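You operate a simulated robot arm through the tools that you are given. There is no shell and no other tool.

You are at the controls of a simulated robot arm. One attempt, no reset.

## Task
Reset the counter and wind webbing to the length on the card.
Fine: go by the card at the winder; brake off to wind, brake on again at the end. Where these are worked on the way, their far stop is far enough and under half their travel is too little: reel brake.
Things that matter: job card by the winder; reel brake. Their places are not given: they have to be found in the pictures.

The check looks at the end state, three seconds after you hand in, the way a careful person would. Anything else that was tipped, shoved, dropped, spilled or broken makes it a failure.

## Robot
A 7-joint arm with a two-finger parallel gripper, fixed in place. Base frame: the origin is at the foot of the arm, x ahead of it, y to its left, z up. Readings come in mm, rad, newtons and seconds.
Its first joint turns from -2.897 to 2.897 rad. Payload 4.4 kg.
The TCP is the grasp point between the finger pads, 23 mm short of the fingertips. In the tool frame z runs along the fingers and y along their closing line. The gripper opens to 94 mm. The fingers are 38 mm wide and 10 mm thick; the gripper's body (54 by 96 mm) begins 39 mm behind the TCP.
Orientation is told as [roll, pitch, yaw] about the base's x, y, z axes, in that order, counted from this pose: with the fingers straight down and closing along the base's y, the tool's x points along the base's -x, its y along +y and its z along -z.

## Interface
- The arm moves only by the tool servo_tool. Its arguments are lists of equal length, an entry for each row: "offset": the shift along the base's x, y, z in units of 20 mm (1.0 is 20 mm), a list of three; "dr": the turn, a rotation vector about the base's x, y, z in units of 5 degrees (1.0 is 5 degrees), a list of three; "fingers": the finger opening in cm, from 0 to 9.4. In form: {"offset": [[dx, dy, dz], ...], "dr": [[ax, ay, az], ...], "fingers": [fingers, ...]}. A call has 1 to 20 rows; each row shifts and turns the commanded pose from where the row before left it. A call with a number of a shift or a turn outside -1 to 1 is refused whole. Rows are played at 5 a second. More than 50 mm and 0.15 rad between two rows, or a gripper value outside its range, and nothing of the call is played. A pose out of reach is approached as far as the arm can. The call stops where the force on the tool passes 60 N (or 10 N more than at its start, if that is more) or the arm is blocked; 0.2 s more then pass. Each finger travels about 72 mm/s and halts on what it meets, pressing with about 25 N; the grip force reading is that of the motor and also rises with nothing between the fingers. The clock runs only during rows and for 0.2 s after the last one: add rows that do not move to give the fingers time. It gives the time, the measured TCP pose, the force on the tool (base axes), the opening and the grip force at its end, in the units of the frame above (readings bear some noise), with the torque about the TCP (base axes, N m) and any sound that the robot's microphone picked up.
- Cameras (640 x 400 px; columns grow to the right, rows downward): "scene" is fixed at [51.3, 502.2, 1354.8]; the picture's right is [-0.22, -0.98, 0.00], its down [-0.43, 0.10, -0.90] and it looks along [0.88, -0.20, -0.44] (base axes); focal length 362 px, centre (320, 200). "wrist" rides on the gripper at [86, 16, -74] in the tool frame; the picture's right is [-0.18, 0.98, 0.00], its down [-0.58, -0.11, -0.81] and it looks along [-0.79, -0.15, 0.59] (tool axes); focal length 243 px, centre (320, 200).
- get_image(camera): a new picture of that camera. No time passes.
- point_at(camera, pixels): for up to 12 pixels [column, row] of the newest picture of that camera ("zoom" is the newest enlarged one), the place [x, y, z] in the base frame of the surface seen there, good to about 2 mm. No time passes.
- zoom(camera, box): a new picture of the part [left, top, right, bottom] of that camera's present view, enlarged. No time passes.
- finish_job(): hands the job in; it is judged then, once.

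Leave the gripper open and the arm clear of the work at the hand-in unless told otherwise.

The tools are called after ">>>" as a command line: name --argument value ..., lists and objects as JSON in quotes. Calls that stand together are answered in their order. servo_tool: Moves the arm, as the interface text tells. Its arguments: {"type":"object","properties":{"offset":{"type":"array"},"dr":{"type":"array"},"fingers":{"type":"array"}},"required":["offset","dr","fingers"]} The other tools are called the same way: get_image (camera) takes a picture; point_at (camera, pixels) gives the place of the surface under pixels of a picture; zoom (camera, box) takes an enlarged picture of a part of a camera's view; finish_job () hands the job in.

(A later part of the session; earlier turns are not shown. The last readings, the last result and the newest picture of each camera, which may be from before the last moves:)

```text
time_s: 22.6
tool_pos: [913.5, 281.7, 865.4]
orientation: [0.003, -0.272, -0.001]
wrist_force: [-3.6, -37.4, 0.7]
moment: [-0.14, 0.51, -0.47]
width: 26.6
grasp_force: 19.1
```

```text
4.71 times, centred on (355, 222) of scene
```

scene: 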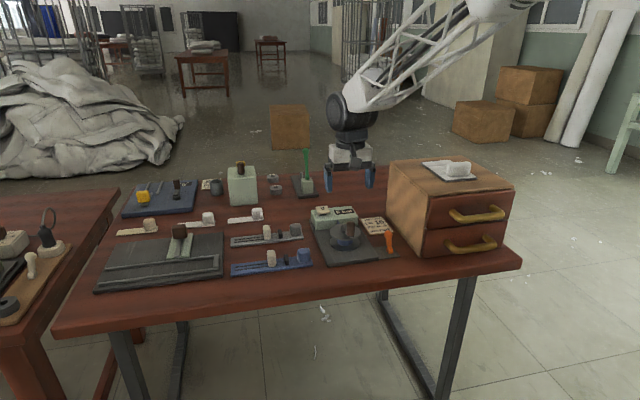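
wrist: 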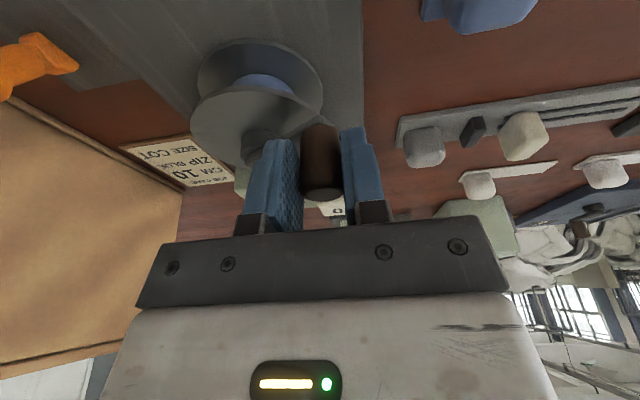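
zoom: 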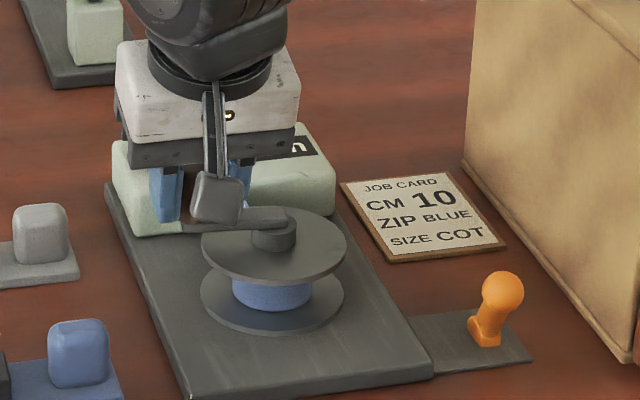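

There's −37 N in y: my circle is slightly too large there (real radius ≈ 48.5, centre ≈ (917.5, 230)). I'll relieve by −4 mm in y, open the fingers, and lift to read the counter.

>>> servo_tool --offset '[[0, -0.2, 0], [0, 0, 0], [0, 0, 0], [0, 0, 1], [0, 0, 1], [0, 0, 1], [0, 0, 0.5]]' --dr '[[0, 0, 0], [0, 0, 0], [0, 0, 0], [0, 0, 0], [0, 0, 0], [0, 0, 0], [0, 0, 0]]' --fingers '[1.0, 4.5, 4.5, 4.5, 4.5, 4.5, 4.5]'

>>> get_image --camera "wrist"

>>> zoom --camera "wrist" --box '[140, 20, 400, 240]'

>>> zoom --camera "scene" --box '[310, 180, 400, 265]'

```text
time_s: 24.2
tool_pos: [912.3, 278.0, 936.5]
orientation: [0.003, -0.272, 0.001]
wrist_force: [-1.1, 0.3, -0.2]
moment: [-0.02, -0.02, 0.03]
width: 45.0
grasp_force: 0.1
```

```text
taken
```

wrist: 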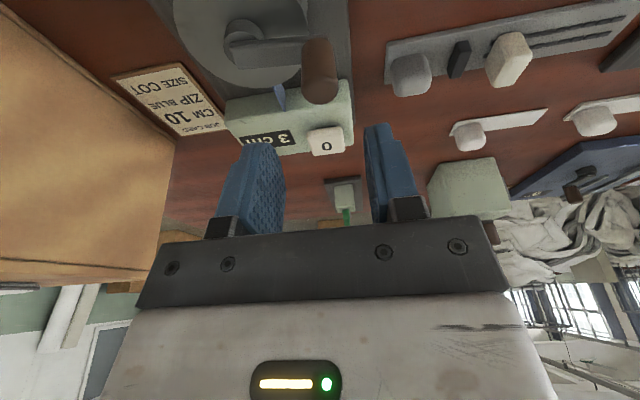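

```text
1.82 times, centred on (270, 130) of wrist
```

zoom: 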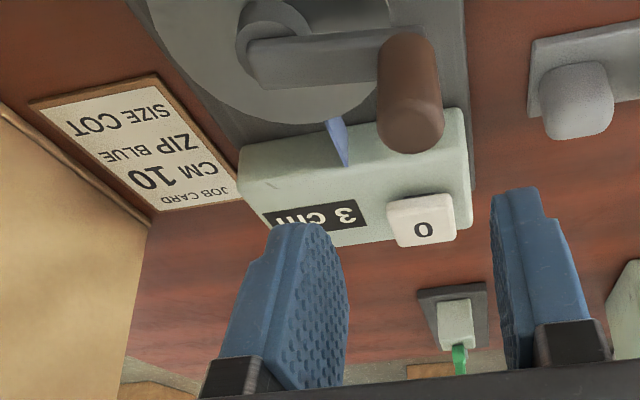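

```text
4.71 times, centred on (355, 222) of scene
```

zoom: 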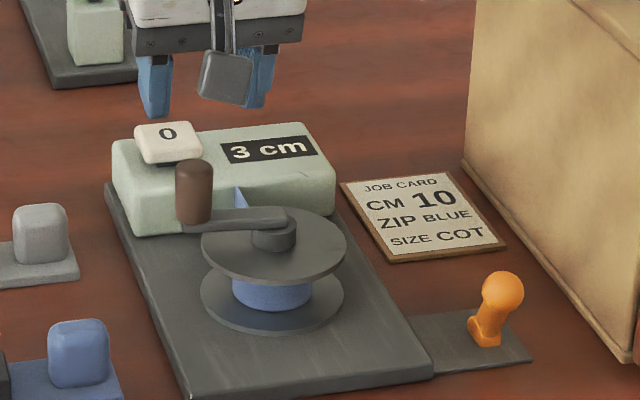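

The counter reads 3 cm after about 90° clockwise, so clockwise is the winding direction (~12 cm per turn). I'll measure the handle and hub again to refine the circle.

>>> point_at --camera "wrist" --pixels '[[320, 93], [310, 92], [331, 92], [320, 85], [320, 100], [240, 30], [237, 52], [265, 53], [302, 47], [232, 12], [300, 5]]'

>>> point_at --camera "zoom" --pixels '[[193, 165], [180, 170], [208, 170], [193, 200], [272, 220], [255, 225], [293, 225], [275, 240], [205, 240], [343, 240], [274, 280]]'

```text
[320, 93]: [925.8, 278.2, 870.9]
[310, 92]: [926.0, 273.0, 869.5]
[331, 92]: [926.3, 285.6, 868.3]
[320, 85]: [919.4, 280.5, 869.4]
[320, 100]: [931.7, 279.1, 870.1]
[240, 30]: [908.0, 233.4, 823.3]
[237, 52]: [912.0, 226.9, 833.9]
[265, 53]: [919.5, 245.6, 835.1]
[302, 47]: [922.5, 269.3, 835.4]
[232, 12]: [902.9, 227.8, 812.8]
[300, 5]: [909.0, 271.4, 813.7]
```

```text
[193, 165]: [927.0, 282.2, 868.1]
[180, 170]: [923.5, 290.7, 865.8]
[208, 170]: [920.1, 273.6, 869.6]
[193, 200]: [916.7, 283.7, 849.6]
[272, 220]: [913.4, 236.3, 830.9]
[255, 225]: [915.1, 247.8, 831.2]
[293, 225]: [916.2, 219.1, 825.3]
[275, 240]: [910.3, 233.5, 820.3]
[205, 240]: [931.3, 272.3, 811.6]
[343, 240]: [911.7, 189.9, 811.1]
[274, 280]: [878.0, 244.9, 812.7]
```

Handle is now at about (925.5, 280); circle fit: centre ≈ (919.5, 229.8), r ≈ 50.5. I'll come down around the handle again and grip it.

>>> servo_tool --offset '[[0.4, 0.07, 0], [0, 0, -1], [0, 0, -1], [0, 0, -0.8], [0, 0, -0.6], [0, 0, 0], [0, 0, 0], [0, 0, 0]]' --dr '[[0, 0, 0], [0, 0, 0], [0, 0, 0], [0, 0, 0], [0, 0, 0], [0, 0, 0], [0, 0, 0], [0, 0, 0]]' --fingers '[4.5, 4.5, 4.5, 4.5, 4.5, 3, 1.5, 1.0]'

>>> zoom --camera "wrist" --box '[140, 60, 400, 240]'

```text
time_s: 26.0
tool_pos: [922.2, 279.4, 870.2]
orientation: [0.002, -0.272, -0.001]
wrist_force: [1.3, -1.9, -0.1]
moment: [-0.01, -0.61, 0.08]
width: 23.2
grasp_force: 44.8
```

```text
2.22 times, centred on (270, 150) of wrist
```

zoom: 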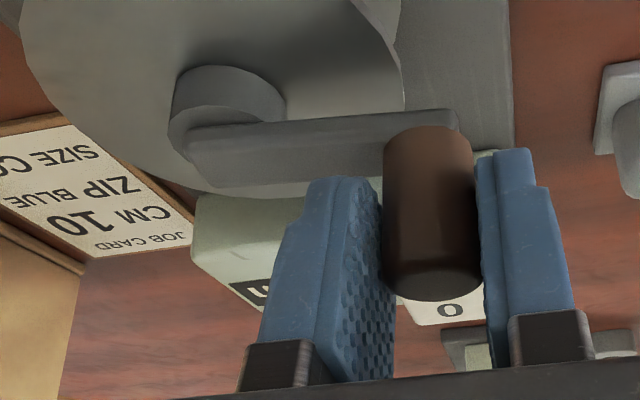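

Gripped again. Continuing the clockwise arc 30° at a time, watching forces.

>>> servo_tool --offset '[[0.431, -0.09, 0], [0.4087, -0.1635, 0], [0.374, -0.232, 0]]' --dr '[[0, 0, 0], [0, 0, 0], [0, 0, 0]]' --fingers '[1.0, 1.0, 1.0]'

>>> zoom --camera "wrist" --box '[140, 60, 400, 240]'

>>> zoom --camera "scene" --box '[310, 180, 400, 265]'

```text
time_s: 26.8
tool_pos: [946.3, 271.6, 869.3]
orientation: [0.002, -0.272, 0.003]
wrist_force: [7.5, 28.4, -5.4]
moment: [0.09, 0.43, -0.43]
width: 23.5
grasp_force: 45.0
```

```text
2.22 times, centred on (270, 150) of wrist
```

zoom: 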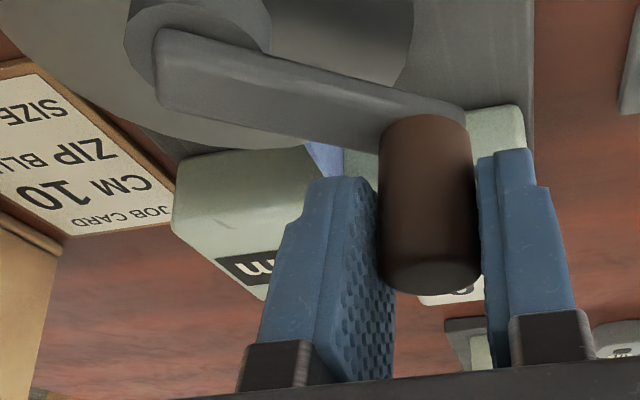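

```text
4.71 times, centred on (355, 222) of scene
```

zoom: 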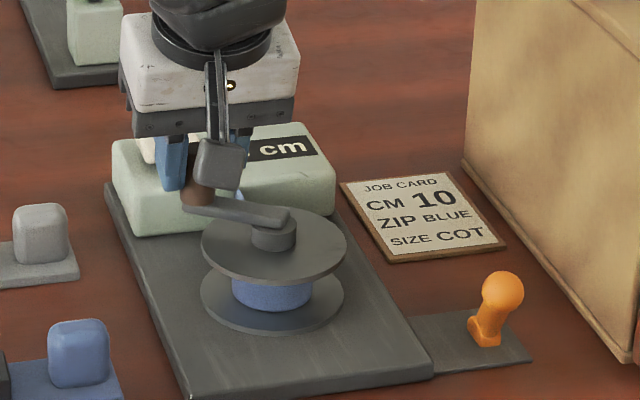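

A radial push of ~28 N arises from small circle mismatch in the firm grip. I'll loosen the fingers slightly to 27 mm (a cage around the 23 mm handle) so it can self-align while I push in −y.

>>> servo_tool --offset '[[0, 0, 0], [0, 0, 0], [0.328, -0.2934, 0], [0.272, -0.346, 0], [0.208, -0.388, 0]]' --dr '[[0, 0, 0], [0, 0, 0], [0, 0, 0], [0, 0, 0], [0, 0, 0]]' --fingers '[2.7, 2.7, 2.7, 2.7, 2.7]'

>>> zoom --camera "wrist" --box '[140, 60, 400, 240]'

>>> zoom --camera "scene" --box '[310, 180, 400, 265]'

```text
time_s: 28.0
tool_pos: [962.4, 249.2, 867.2]
orientation: [0.001, -0.273, 0.0]
wrist_force: [0.1, 1.1, 0.1]
moment: [0.0, 0.03, 0.03]
width: 27.5
grasp_force: 1.3
```

```text
2.22 times, centred on (270, 150) of wrist
```

zoom: 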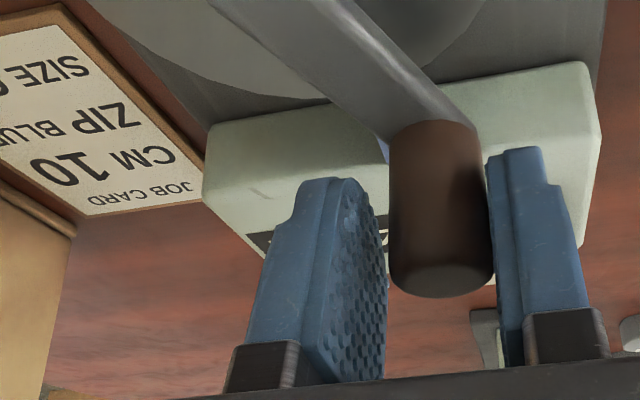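

```text
4.71 times, centred on (355, 222) of scene
```

zoom: 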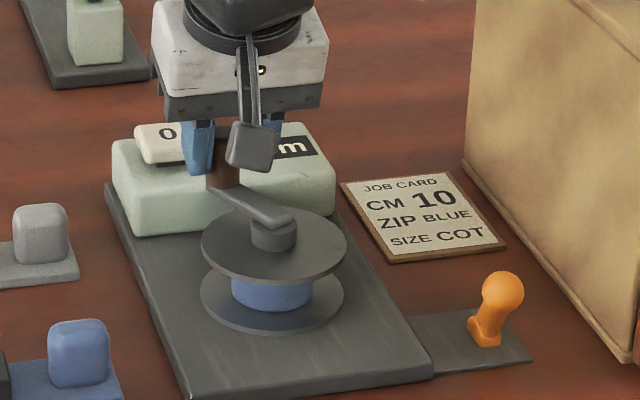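

Works smoothly with almost no force. Continuing 30° further in the cage.

>>> servo_tool --offset '[[0.1375, -0.418, 0], [0.063, -0.4357, 0], [-0.014, -0.44, 0]]' --dr '[[0, 0, 0], [0, 0, 0], [0, 0, 0]]' --fingers '[2.7, 2.7, 2.7]'

>>> zoom --camera "wrist" --box '[140, 60, 400, 240]'

>>> zoom --camera "scene" --box '[310, 180, 400, 265]'

```text
time_s: 28.8
tool_pos: [966.0, 224.2, 868.0]
orientation: [0.002, -0.272, 0.0]
wrist_force: [0.2, -0.1, 0.1]
moment: [-0.01, -0.01, 0.0]
width: 27.1
grasp_force: 0.4
```

```text
2.22 times, centred on (270, 150) of wrist
```

zoom: 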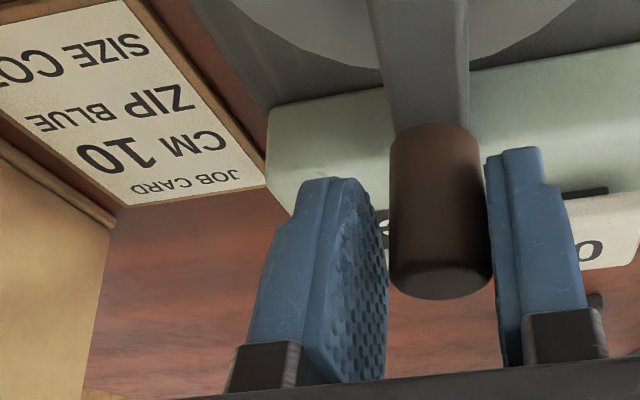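

```text
4.71 times, centred on (355, 222) of scene
```

zoom: 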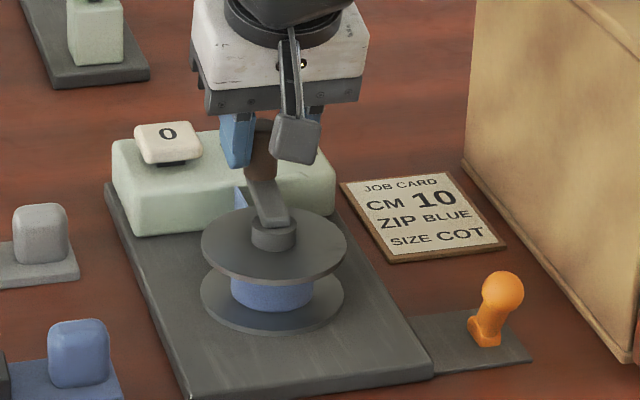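

Handle is now at the far side (~185° wound). I'll open, lift, and read the counter.

>>> servo_tool --offset '[[0, 0, 0], [0, 0, 1], [0, 0, 1], [0, 0, 1], [0, 0, 0.5]]' --dr '[[0, 0, 0], [0, 0, 0], [0, 0, 0], [0, 0, 0], [0, 0, 0]]' --fingers '[4.5, 4.5, 4.5, 4.5, 4.5]'

>>> zoom --camera "wrist" --box '[140, 0, 440, 240]'

>>> zoom --camera "scene" --box '[310, 180, 400, 265]'

```text
time_s: 30.0
tool_pos: [966.0, 223.2, 938.7]
orientation: [0.002, -0.272, -0.001]
wrist_force: [0.1, 0.2, -0.4]
moment: [0.01, 0.03, -0.04]
width: 45.0
grasp_force: 0.1
```

```text
1.67 times, centred on (290, 120) of wrist
```

zoom: 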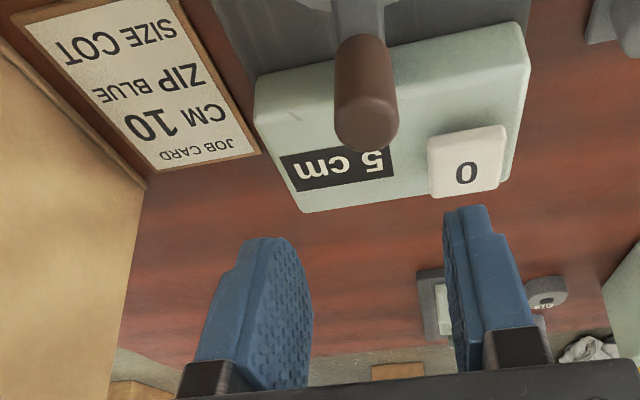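

```text
4.71 times, centred on (355, 222) of scene
```

zoom: 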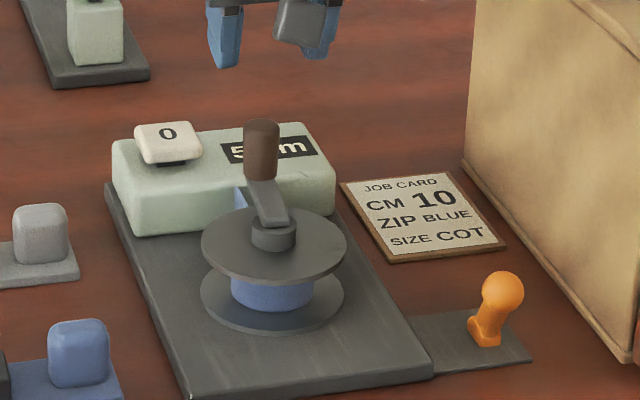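

The counter reads 5 at ~185° — consistent with 10 cm per full turn. I'll re-measure the handle position here.

>>> point_at --camera "zoom" --pixels '[[261, 125], [245, 127], [277, 127], [261, 121], [261, 130], [261, 150], [270, 220], [252, 228], [294, 228], [275, 245], [205, 240], [343, 240]]'

>>> get_image --camera "wrist"

>>> point_at --camera "wrist" --pixels '[[318, 72], [303, 70], [332, 70], [318, 62], [318, 82], [318, 40]]'

```text
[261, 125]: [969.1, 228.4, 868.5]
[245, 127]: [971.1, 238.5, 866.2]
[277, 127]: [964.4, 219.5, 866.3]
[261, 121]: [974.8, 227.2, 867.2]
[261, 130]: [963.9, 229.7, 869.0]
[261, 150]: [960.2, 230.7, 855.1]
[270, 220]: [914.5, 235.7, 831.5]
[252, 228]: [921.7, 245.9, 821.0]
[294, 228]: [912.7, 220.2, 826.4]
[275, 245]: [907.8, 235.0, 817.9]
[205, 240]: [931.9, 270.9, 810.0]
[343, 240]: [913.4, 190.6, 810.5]
```

```text
taken
```

wrist: 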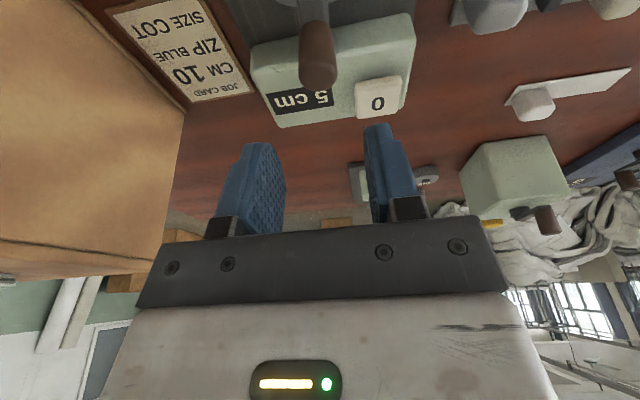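

```text
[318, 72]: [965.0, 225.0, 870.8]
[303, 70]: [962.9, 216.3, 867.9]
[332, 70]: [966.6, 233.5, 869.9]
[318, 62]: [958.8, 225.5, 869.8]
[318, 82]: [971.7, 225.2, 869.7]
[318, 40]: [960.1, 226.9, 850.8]
```

Refined fit: centre (918.1, 231.4), r ≈ 49. I'll descend around the handle again with a 27 mm cage and continue clockwise (pushing −y) to about −46°.

>>> servo_tool --offset '[[-0.1, 0.12, 0], [0, 0, -1], [0, 0, -1], [0, 0, -0.9], [0, 0, -0.6], [0, 0, 0], [0, 0, 0]]' --dr '[[0, 0, 0], [0, 0, 0], [0, 0, 0], [0, 0, 0], [0, 0, 0], [0, 0, 0], [0, 0, 0]]' --fingers '[4.5, 4.5, 4.5, 4.5, 4.5, 2.7, 2.7]'

>>> zoom --camera "wrist" --box '[140, 60, 400, 240]'

```text
time_s: 31.6
tool_pos: [963.0, 226.4, 868.6]
orientation: [0.001, -0.272, -0.001]
wrist_force: [-0.3, 0.2, 0.1]
moment: [0.0, 0.02, 0.01]
width: 27.1
grasp_force: 0.0
```

```text
2.22 times, centred on (270, 150) of wrist
```

zoom: 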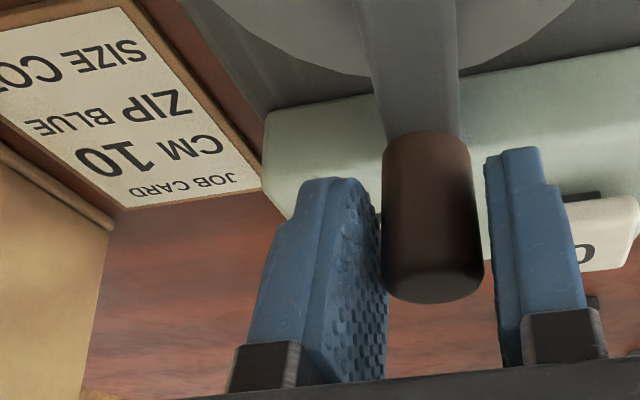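

Handle caged. Pushing on with four 10° steps.

>>> servo_tool --offset '[[-0.0795, -0.4206, 0], [-0.1513, -0.4004, 0], [-0.2185, -0.368, 0], [-0.2791, -0.3245, 0]]' --dr '[[0, 0, 0], [0, 0, 0], [0, 0, 0], [0, 0, 0]]' --fingers '[2.7, 2.7, 2.7, 2.7]'

>>> zoom --camera "wrist" --box '[140, 60, 400, 240]'

>>> zoom --camera "scene" --box '[310, 180, 400, 265]'

```text
time_s: 32.6
tool_pos: [948.7, 195.5, 869.6]
orientation: [0.0, -0.272, -0.001]
wrist_force: [0.4, 1.0, 0.5]
moment: [0.04, 0.0, 0.01]
width: 27.1
grasp_force: 0.0
```

```text
2.22 times, centred on (270, 150) of wrist
```

zoom: 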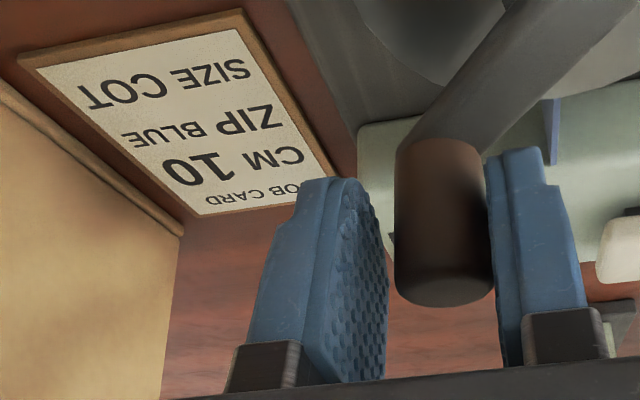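

```text
4.71 times, centred on (355, 222) of scene
```

zoom: 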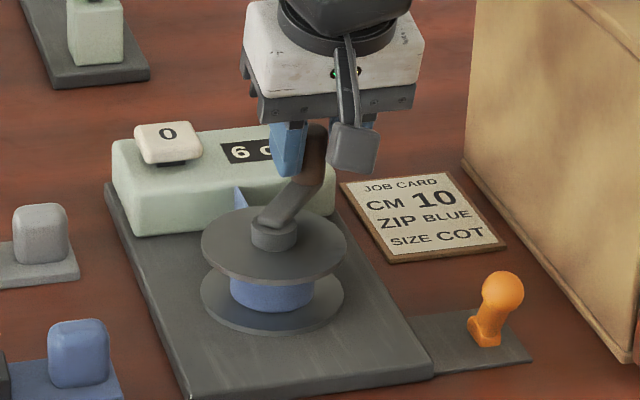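

The scene view now shows the counter at "6". Next I grip the handle for the part where motion is mainly −x.

>>> servo_tool --offset '[[0, 0.05, 0], [0, 0, 0], [-0.3312, -0.2711, 0], [-0.3733, -0.2095, 0], [-0.4039, -0.1415, 0]]' --dr '[[0, 0, 0], [0, 0, 0], [0, 0, 0], [0, 0, 0], [0, 0, 0]]' --fingers '[1.0, 1.0, 1.0, 1.0, 1.0]'

>>> zoom --camera "wrist" --box '[140, 60, 400, 240]'

>>> zoom --camera "scene" --box '[310, 180, 400, 265]'

```text
time_s: 33.8
tool_pos: [927.3, 184.4, 867.7]
orientation: [0.0, -0.274, 0.001]
wrist_force: [12.2, -5.0, -9.7]
moment: [0.22, 0.27, -0.45]
width: 23.2
grasp_force: 45.0
```

```text
2.22 times, centred on (270, 150) of wrist
```

zoom: 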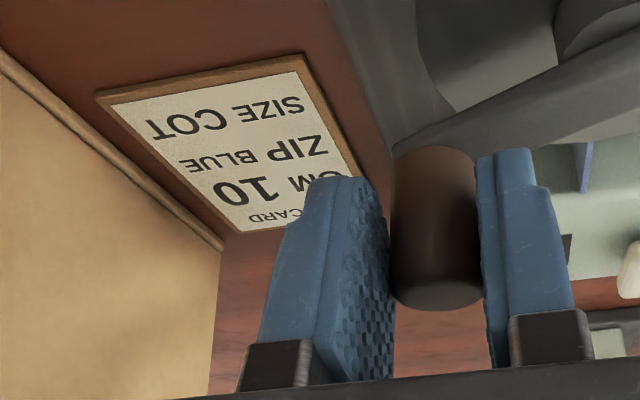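

```text
4.71 times, centred on (355, 222) of scene
```

zoom: 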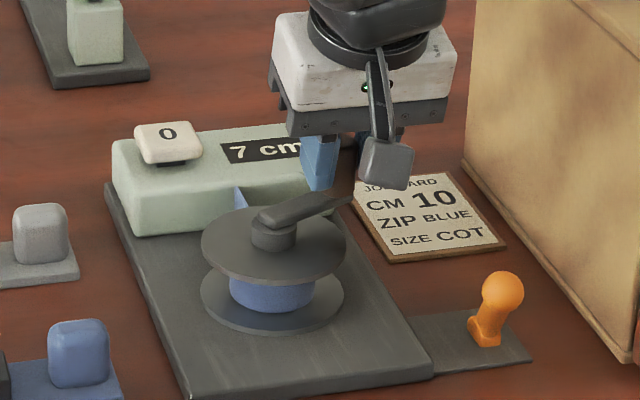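

Counter reads 7 and forces are mild. Continuing another 30° gripped.

>>> servo_tool --offset '[[-0.4224, -0.0692, 0], [-0.428, 0.0052, 0], [-0.4206, 0.0795, 0]]' --dr '[[0, 0, 0], [0, 0, 0], [0, 0, 0]]' --fingers '[1.0, 1.0, 1.0]'

>>> zoom --camera "wrist" --box '[140, 60, 400, 240]'

>>> zoom --camera "scene" --box '[310, 180, 400, 265]'

```text
time_s: 34.7
tool_pos: [901.5, 180.3, 869.4]
orientation: [0.0, -0.27, -0.003]
wrist_force: [-0.5, -16.3, 4.3]
moment: [-0.07, -0.22, -0.27]
width: 23.2
grasp_force: 45.4
stopped in row 3: the force on the tool passed its limit at 66 N (the readings are from after the stop); the commanded pose is now the measured one
```

```text
2.22 times, centred on (270, 150) of wrist
```

zoom: 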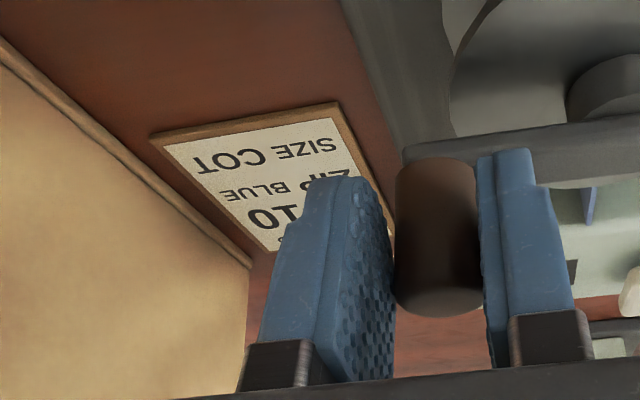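

```text
4.71 times, centred on (355, 222) of scene
```

zoom: 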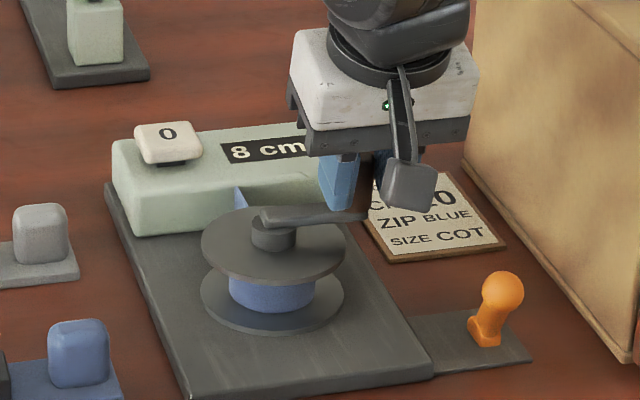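

A force spike stopped the motion at the −y extreme; the counter shows 8. I'll loosen to release strain and measure the handle.

>>> servo_tool --offset '[[0, 0, 0], [0, 0, 0]]' --dr '[[0, 0, 0], [0, 0, 0]]' --fingers '[2.8, 2.8]'

>>> zoom --camera "scene" --box '[310, 180, 400, 265]'

>>> get_image --camera "wrist"

>>> point_at --camera "wrist" --pixels '[[325, 180], [316, 180], [334, 180], [325, 188], [325, 172], [325, 150], [320, 132], [330, 132]]'

```text
time_s: 35.3
tool_pos: [900.8, 180.4, 868.0]
orientation: [-0.001, -0.27, 0.0]
wrist_force: [-0.3, -0.4, -1.0]
moment: [0.0, -0.02, -0.02]
width: 27.9
grasp_force: 0.1
```

```text
4.71 times, centred on (355, 222) of scene
```

zoom: 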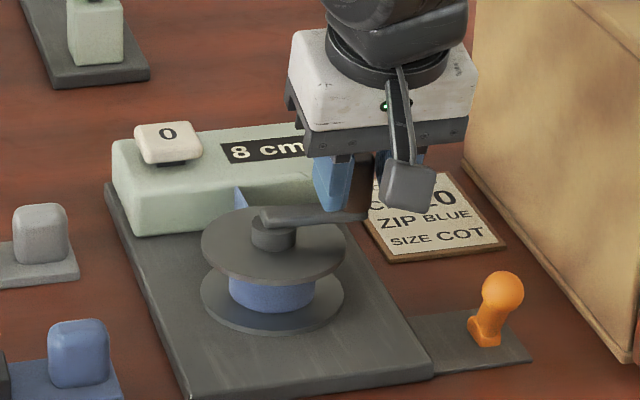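

```text
taken
```

wrist: 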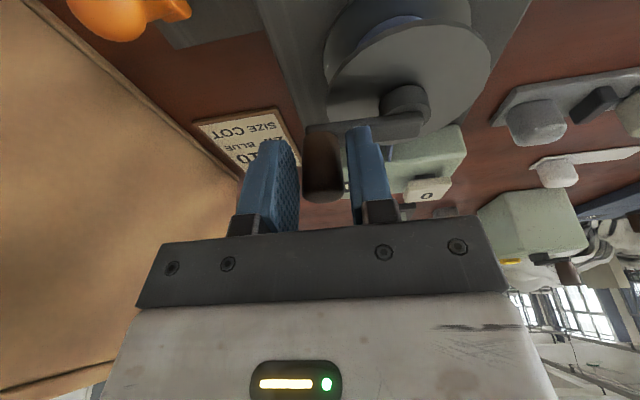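

```text
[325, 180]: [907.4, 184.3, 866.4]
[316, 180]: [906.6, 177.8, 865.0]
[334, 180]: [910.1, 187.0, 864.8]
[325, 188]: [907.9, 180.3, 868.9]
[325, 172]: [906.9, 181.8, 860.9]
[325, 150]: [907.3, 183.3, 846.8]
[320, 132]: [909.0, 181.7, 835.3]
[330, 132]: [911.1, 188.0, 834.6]
```

The handle slipped along the pads: it is at about (917.5, 181), i.e. φ ≈ −90°. For the remaining quarter I'll lift, straighten the tool and yaw it 45° so the finger can push along the direction of travel. First open and lift.

>>> servo_tool --offset '[[0, 0, 0], [0, 0, 1], [0, 0, 1], [0, 0, 1], [0, 0, 1], [0, 0, 0], [0, 0, 0], [0, 0, 0], [0, 0, 0]]' --dr '[[0, 0, 0], [0, 0, 0], [0, 0, 0], [0, 0, 0], [0, 0, 0], [0, 0.777, 0], [0, 0.777, 0], [0, 0.777, 0], [0, 0.777, 0]]' --fingers '[5.0, 5.0, 5.0, 5.0, 5.0, 5.0, 5.0, 5.0, 5.0]'

>>> get_image --camera "wrist"

>>> zoom --camera "scene" --box '[310, 180, 400, 265]'

```text
time_s: 37.3
tool_pos: [901.9, 182.0, 949.3]
orientation: [0.001, 0.001, -0.002]
wrist_force: [0.3, -0.4, 0.7]
moment: [0.0, -0.02, -0.02]
width: 50.1
grasp_force: 0.1
```

```text
taken
```

wrist: 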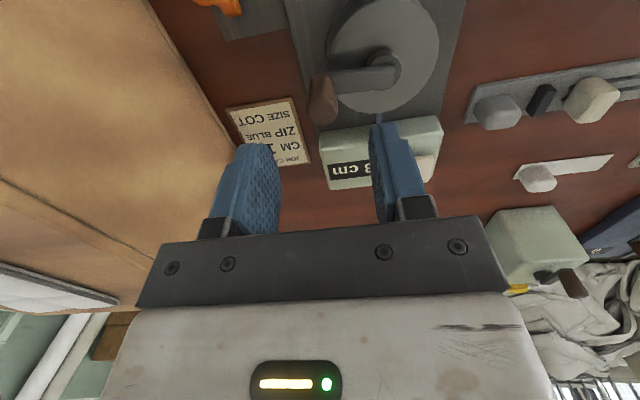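

```text
4.71 times, centred on (355, 222) of scene
```

zoom: 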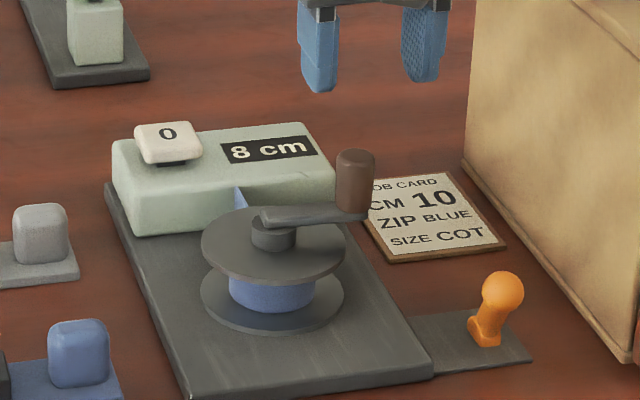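

Counter reads 8 cm. I'll measure the handle centre precisely in both views.

>>> point_at --camera "zoom" --pixels '[[356, 155], [339, 157], [374, 157], [356, 151], [356, 161], [356, 180], [272, 222]]'

>>> point_at --camera "wrist" --pixels '[[323, 112], [312, 110], [335, 110], [323, 103], [323, 120], [320, 85], [385, 68]]'

>>> zoom --camera "wrist" --box '[270, 20, 470, 200]'

```text
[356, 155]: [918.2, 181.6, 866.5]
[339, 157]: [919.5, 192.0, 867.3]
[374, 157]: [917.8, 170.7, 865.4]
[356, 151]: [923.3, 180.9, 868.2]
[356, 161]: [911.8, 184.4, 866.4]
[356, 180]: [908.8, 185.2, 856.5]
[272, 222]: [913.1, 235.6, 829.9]
```

```text
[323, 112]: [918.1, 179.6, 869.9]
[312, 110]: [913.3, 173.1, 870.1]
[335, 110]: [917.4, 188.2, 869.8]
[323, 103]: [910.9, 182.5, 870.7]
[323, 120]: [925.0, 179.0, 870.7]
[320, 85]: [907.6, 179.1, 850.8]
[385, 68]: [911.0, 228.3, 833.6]
```

```text
2.22 times, centred on (370, 110) of wrist
```

zoom: 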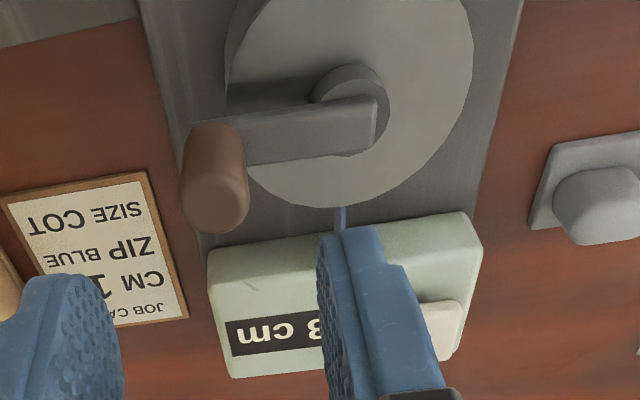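

Handle centre is (918, 181), matching centre (918.3, 230.8), r≈49.4. Now yaw the tool +45° and centre it above the handle.

>>> servo_tool --offset '[[0.4, 0, 0], [0.4, -0.05, 0], [0, 0, 0], [0, 0, 0], [0, 0, 0], [0, 0, 0], [0, 0, 0], [0, 0, 0], [0, 0, 0], [0, 0, -1], [0, 0, -0.5]]' --dr '[[0, 0, 1], [0, 0, 1], [0, 0, 1], [0, 0, 1], [0, 0, 1], [0, 0, 1], [0, 0, 1], [0, 0, 1], [0, 0, 1], [0, 0, 0], [0, 0, 0]]' --fingers '[5.0, 5.0, 5.0, 5.0, 5.0, 5.0, 5.0, 5.0, 5.0, 5.0, 5.0]'

>>> get_image --camera "wrist"

>>> zoom --camera "scene" --box '[310, 160, 420, 265]'

```text
time_s: 39.7
tool_pos: [916.4, 180.1, 918.7]
orientation: [0.002, 0.0, 0.784]
wrist_force: [0.1, 1.0, -0.1]
moment: [-0.03, -0.03, -0.01]
width: 50.1
grasp_force: 0.1
```

```text
taken
```

wrist: 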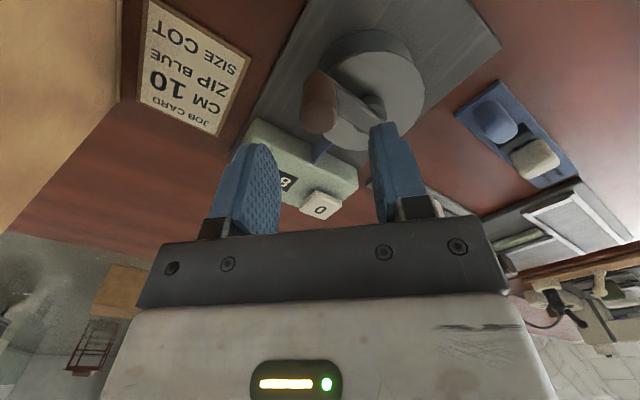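

```text
3.81 times, centred on (365, 212) of scene
```

zoom: 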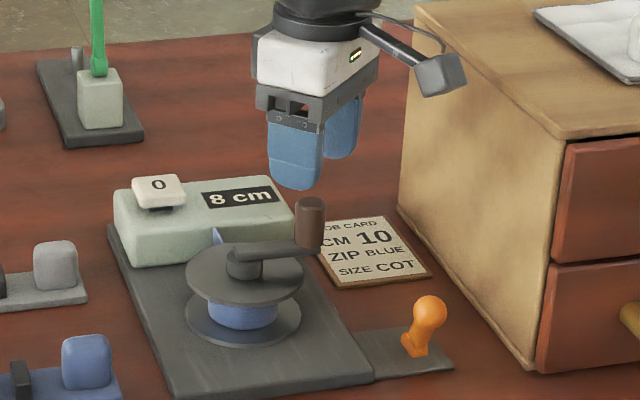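

Tool is yawed 45°, fingers straddling above the handle. Descend to z≈864 and close to a 27 mm cage.

>>> servo_tool --offset '[[0.08, 0.04, 0], [0, 0, -1], [0, 0, -1], [0, 0, -0.7], [0, 0, 0], [0, 0, 0]]' --dr '[[0, 0, 0], [0, 0, 0], [0, 0, 0], [0, 0, 0], [0, 0, 0], [0, 0, 0]]' --fingers '[5.0, 5.0, 5.0, 5.0, 2.8, 2.8]'

>>> get_image --camera "wrist"

>>> zoom --camera "scene" --box '[310, 160, 420, 265]'

```text
time_s: 41.1
tool_pos: [918.3, 180.9, 865.7]
orientation: [0.0, 0.001, 0.785]
wrist_force: [0.8, -0.2, -0.3]
moment: [-0.06, -0.02, 0.01]
width: 28.0
grasp_force: 0.0
```

```text
taken
```

wrist: 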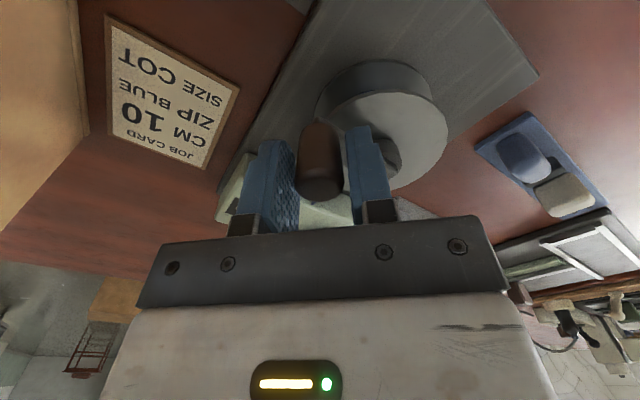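

```text
3.81 times, centred on (365, 212) of scene
```

zoom: 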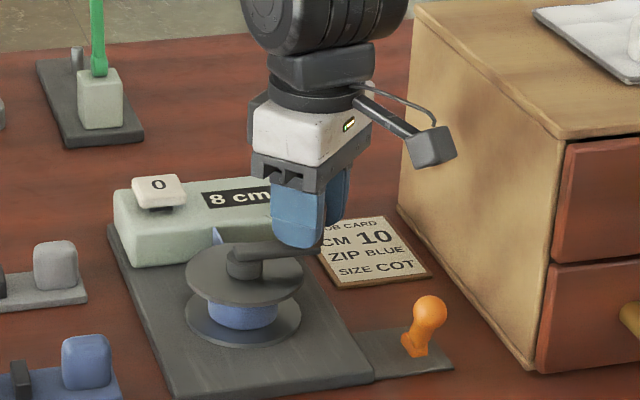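

Handle is caged with no load. Pushing on clockwise 40°.

>>> servo_tool --offset '[[-0.429, 0.0375, 0], [-0.4159, 0.1114, 0], [-0.3903, 0.182, 0], [-0.3527, 0.247, 0]]' --dr '[[0, 0, 0], [0, 0, 0], [0, 0, 0], [0, 0, 0]]' --fingers '[2.8, 2.8, 2.8, 2.8]'

>>> zoom --camera "wrist" --box '[140, 60, 480, 240]'

>>> zoom --camera "scene" --box '[310, 160, 420, 265]'

```text
time_s: 42.1
tool_pos: [888.1, 193.1, 864.9]
orientation: [0.0, -0.001, 0.784]
wrist_force: [1.1, -0.9, 0.1]
moment: [0.0, -0.05, 0.02]
width: 28.2
grasp_force: 1.0
```

```text
1.88 times, centred on (310, 150) of wrist
```

zoom: 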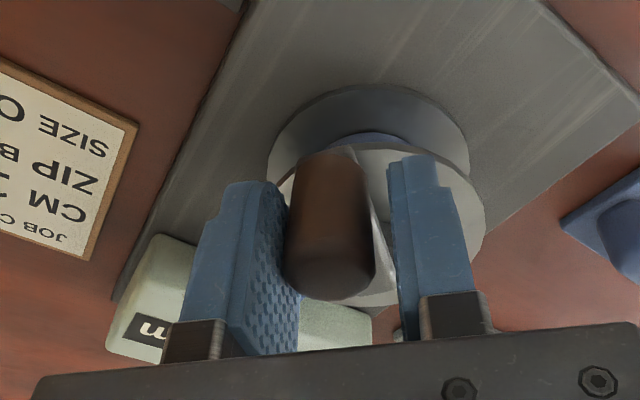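

```text
3.81 times, centred on (365, 212) of scene
```

zoom: 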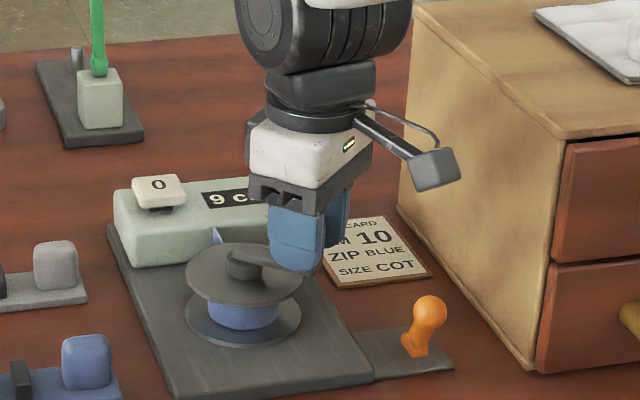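

Counter shows 9. Continuing 40° more (four steps), towards −170°.

>>> servo_tool --offset '[[-0.3045, 0.3045, 0], [-0.247, 0.3527, 0], [-0.182, 0.3903, 0], [-0.1114, 0.4159, 0]]' --dr '[[0, 0, 0], [0, 0, 0], [0, 0, 0], [0, 0, 0]]' --fingers '[2.8, 2.8, 2.8, 2.8]'

>>> zoom --camera "wrist" --box '[140, 60, 480, 240]'

>>> zoom --camera "scene" --box '[310, 160, 420, 265]'

```text
time_s: 43.1
tool_pos: [870.7, 220.8, 865.4]
orientation: [0.0, 0.0, 0.784]
wrist_force: [0.3, -0.7, 0.1]
moment: [-0.02, 0.03, 0.0]
width: 28.2
grasp_force: 0.4
```

```text
1.88 times, centred on (310, 150) of wrist
```

zoom: 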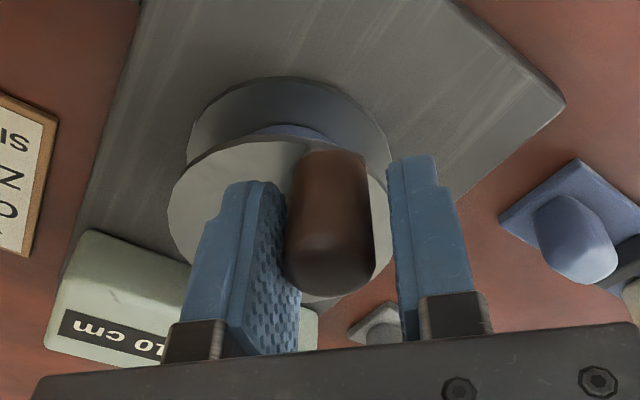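

```text
3.81 times, centred on (365, 212) of scene
```

zoom: 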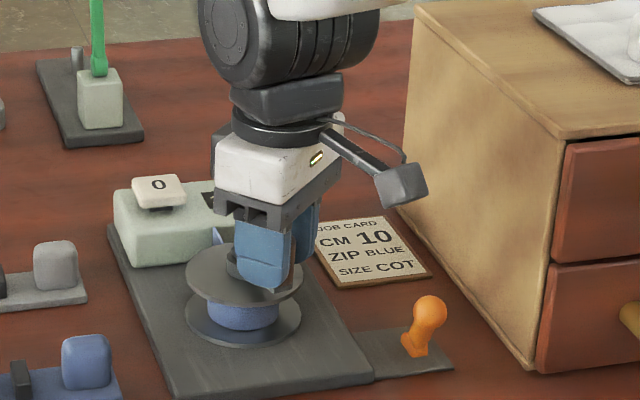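

The wrist view shows the counter at "10 cm" (just past the 9→10 change). A full turn means the handle returns to its original spot (869, 230); I'll push about 11 mm more to centre on 10.0.

>>> servo_tool --offset '[[-0.1, 0.26, 0], [-0.07, 0.26, 0], [0, 0, 0]]' --dr '[[0, 0, 0], [0, 0, 0], [0, 0, 0]]' --fingers '[2.8, 2.8, 2.8]'

>>> servo_tool --offset '[[0, 0, 0], [0, 0, 0], [0, 0, 1], [0, 0, 1], [0, 0, 1], [0, 0, 1], [0, 0, 0.5]]' --dr '[[0, 0, 0], [0, 0, 0], [0, 0, 0], [0, 0, 0], [0, 0, 0], [0, 0, 0], [0, 0, 0]]' --fingers '[4.5, 5.0, 5.0, 5.0, 5.0, 5.0, 5.0]'

>>> get_image --camera "wrist"

>>> zoom --camera "scene" --box '[310, 180, 400, 265]'

```text
time_s: 43.9
tool_pos: [867.1, 232.6, 864.5]
orientation: [0.001, -0.001, 0.784]
wrist_force: [1.4, -0.2, -0.4]
moment: [-0.02, -0.01, 0.0]
width: 28.5
grasp_force: 1.0
```

```text
time_s: 45.5
tool_pos: [867.0, 231.8, 954.1]
orientation: [0.001, 0.0, 0.783]
wrist_force: [0.1, 0.3, 1.0]
moment: [0.03, 0.03, 0.01]
width: 50.4
grasp_force: 0.1
```

```text
taken
```

wrist: 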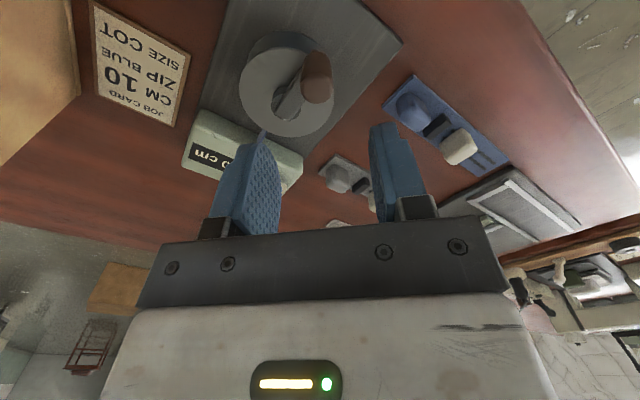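

```text
4.71 times, centred on (355, 222) of scene
```

zoom: 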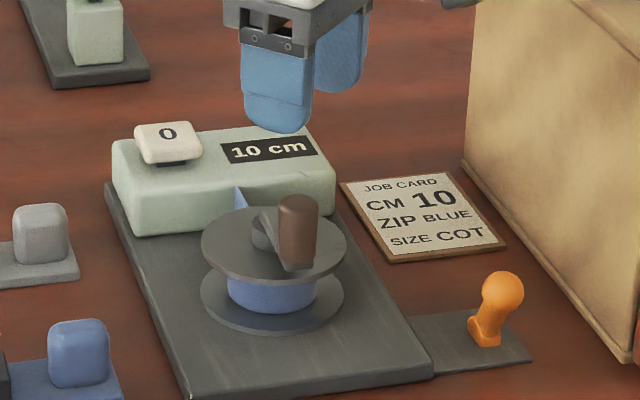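

The counter reads 10 cm and the handle is back at its original position. Now the brake: close fingers, un-yaw, and move to the −x side of the knob at about (805, 114).

>>> servo_tool --offset '[[-0.345, -0.656, 0], [-0.345, -0.656, 0], [-0.345, -0.656, 0], [-0.345, -0.656, 0], [-0.345, -0.656, 0], [-0.345, -0.656, 0], [-0.345, -0.656, 0], [-0.345, -0.656, 0], [-0.345, -0.656, 0], [0, 0, -1], [0, 0, -1], [0, 0, -1], [0, 0, -1]]' --dr '[[0, 0, -1], [0, 0, -1], [0, 0, -1], [0, 0, -1], [0, 0, -1], [0, 0, -1], [0, 0, -1], [0, 0, -1], [0, 0, -1], [0, 0, 0], [0, 0, 0], [0, 0, 0], [0, 0, 0]]' --fingers '[4, 2, 0, 0, 0, 0, 0, 0, 0, 0, 0, 0, 0]'

>>> get_image --camera "wrist"

>>> zoom --camera "scene" --box '[310, 180, 430, 275]'

```text
time_s: 48.3
tool_pos: [805.7, 113.3, 874.6]
orientation: [0.0, -0.001, -0.001]
wrist_force: [0.8, 0.4, -0.6]
moment: [-0.02, 0.0, -0.01]
width: 0.0
grasp_force: 25.0
```

```text
taken
```

wrist: 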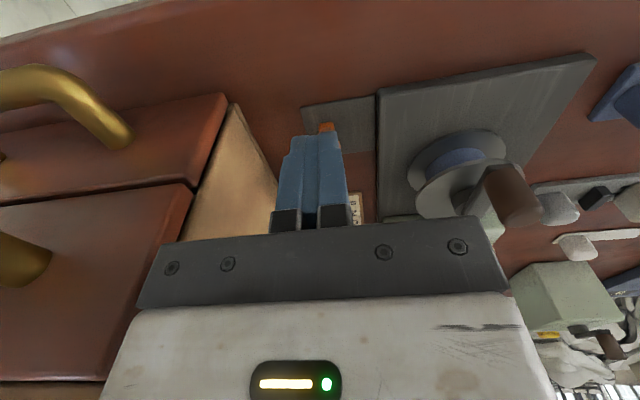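

```text
4.21 times, centred on (370, 228) of scene
```

zoom: 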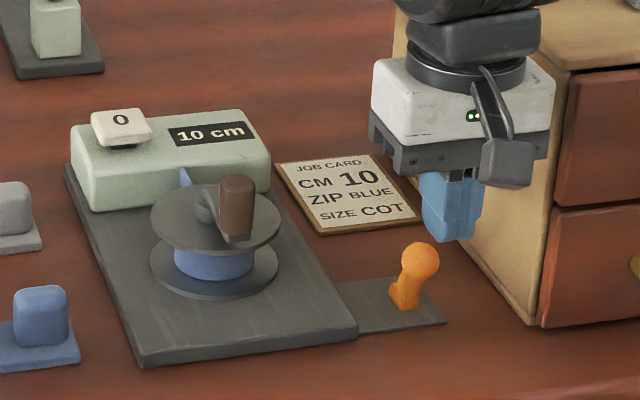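

The fingers are in front of the knob. Shift 4 mm to −x and descend to z≈813.

>>> servo_tool --offset '[[-0.2, 0.02, 0], [0, 0, -1], [0, 0, -1], [0, 0, -1]]' --dr '[[0, 0, 0], [0, 0, 0], [0, 0, 0], [0, 0, 0]]' --fingers '[0, 0, 0, 0]'

>>> zoom --camera "scene" --box '[340, 200, 430, 275]'

```text
time_s: 49.3
tool_pos: [801.6, 114.1, 814.7]
orientation: [0.0, 0.0, -0.003]
wrist_force: [-0.4, -1.4, 0.5]
moment: [0.04, 0.0, -0.02]
width: 0.0
grasp_force: 25.0
```

```text
5.33 times, centred on (385, 238) of scene
```

zoom: 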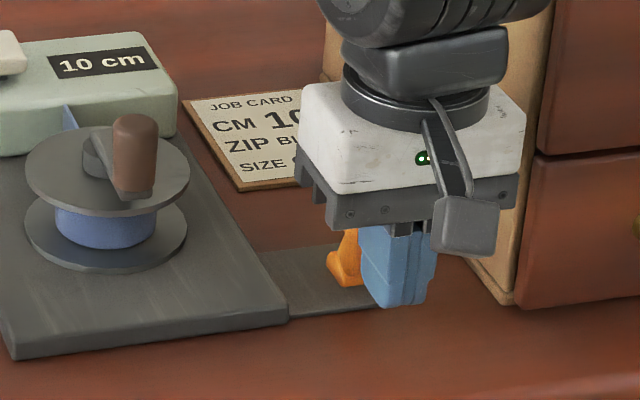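

Now push the knob toward +x, in 8 mm steps then smaller ones up to the stop.

>>> servo_tool --offset '[[0.4, 0, 0], [0.4, 0, 0], [0.4, 0, 0], [0.4, 0, 0], [0.4, 0, 0], [0.3, 0, 0]]' --dr '[[0, 0, 0], [0, 0, 0], [0, 0, 0], [0, 0, 0], [0, 0, 0], [0, 0, 0]]' --fingers '[0, 0, 0, 0, 0, 0]'

>>> zoom --camera "scene" --box '[340, 200, 430, 275]'

>>> get_image --camera "wrist"

```text
time_s: 50.7
tool_pos: [847.6, 115.3, 814.0]
orientation: [-0.001, 0.0, -0.002]
wrist_force: [0.2, 0.1, 0.6]
moment: [-0.01, -0.03, 0.02]
width: 0.0
grasp_force: 25.0
```

```text
5.33 times, centred on (385, 238) of scene
```

zoom: 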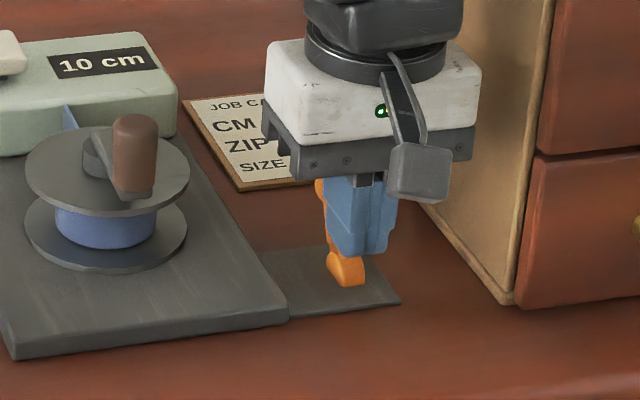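

```text
taken
```

wrist: 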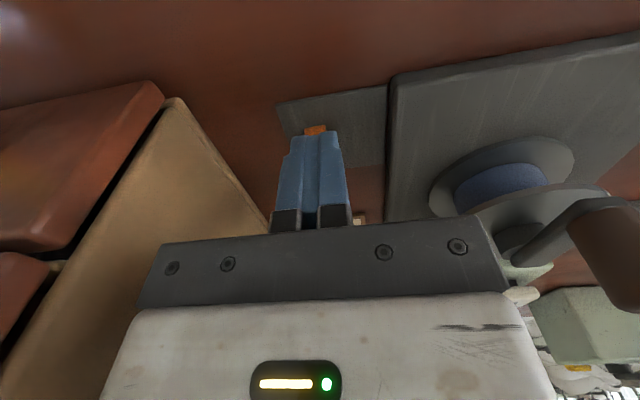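

The lever has been pushed most of the way. A few more 3 mm steps to reach its stop.

>>> servo_tool --offset '[[0.15, 0, 0], [0.15, 0, 0], [0.15, 0, 0], [0.15, 0, 0]]' --dr '[[0, 0, 0], [0, 0, 0], [0, 0, 0], [0, 0, 0]]' --fingers '[0, 0, 0, 0]'

>>> zoom --camera "scene" --box '[340, 200, 430, 275]'

```text
time_s: 51.2
tool_pos: [849.3, 114.9, 814.3]
orientation: [0.0, 0.008, -0.001]
wrist_force: [-25.8, -1.4, 16.3]
moment: [-0.31, 0.33, 0.02]
width: 0.0
grasp_force: 25.2
stopped in row 2: the force on the tool passed its limit at 71 N (the readings are from after the stop); the commanded pose is now the measured one
```

```text
5.33 times, centred on (385, 238) of scene
```

zoom: 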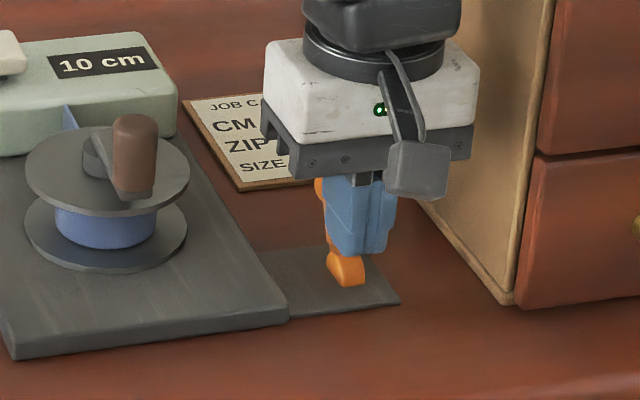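

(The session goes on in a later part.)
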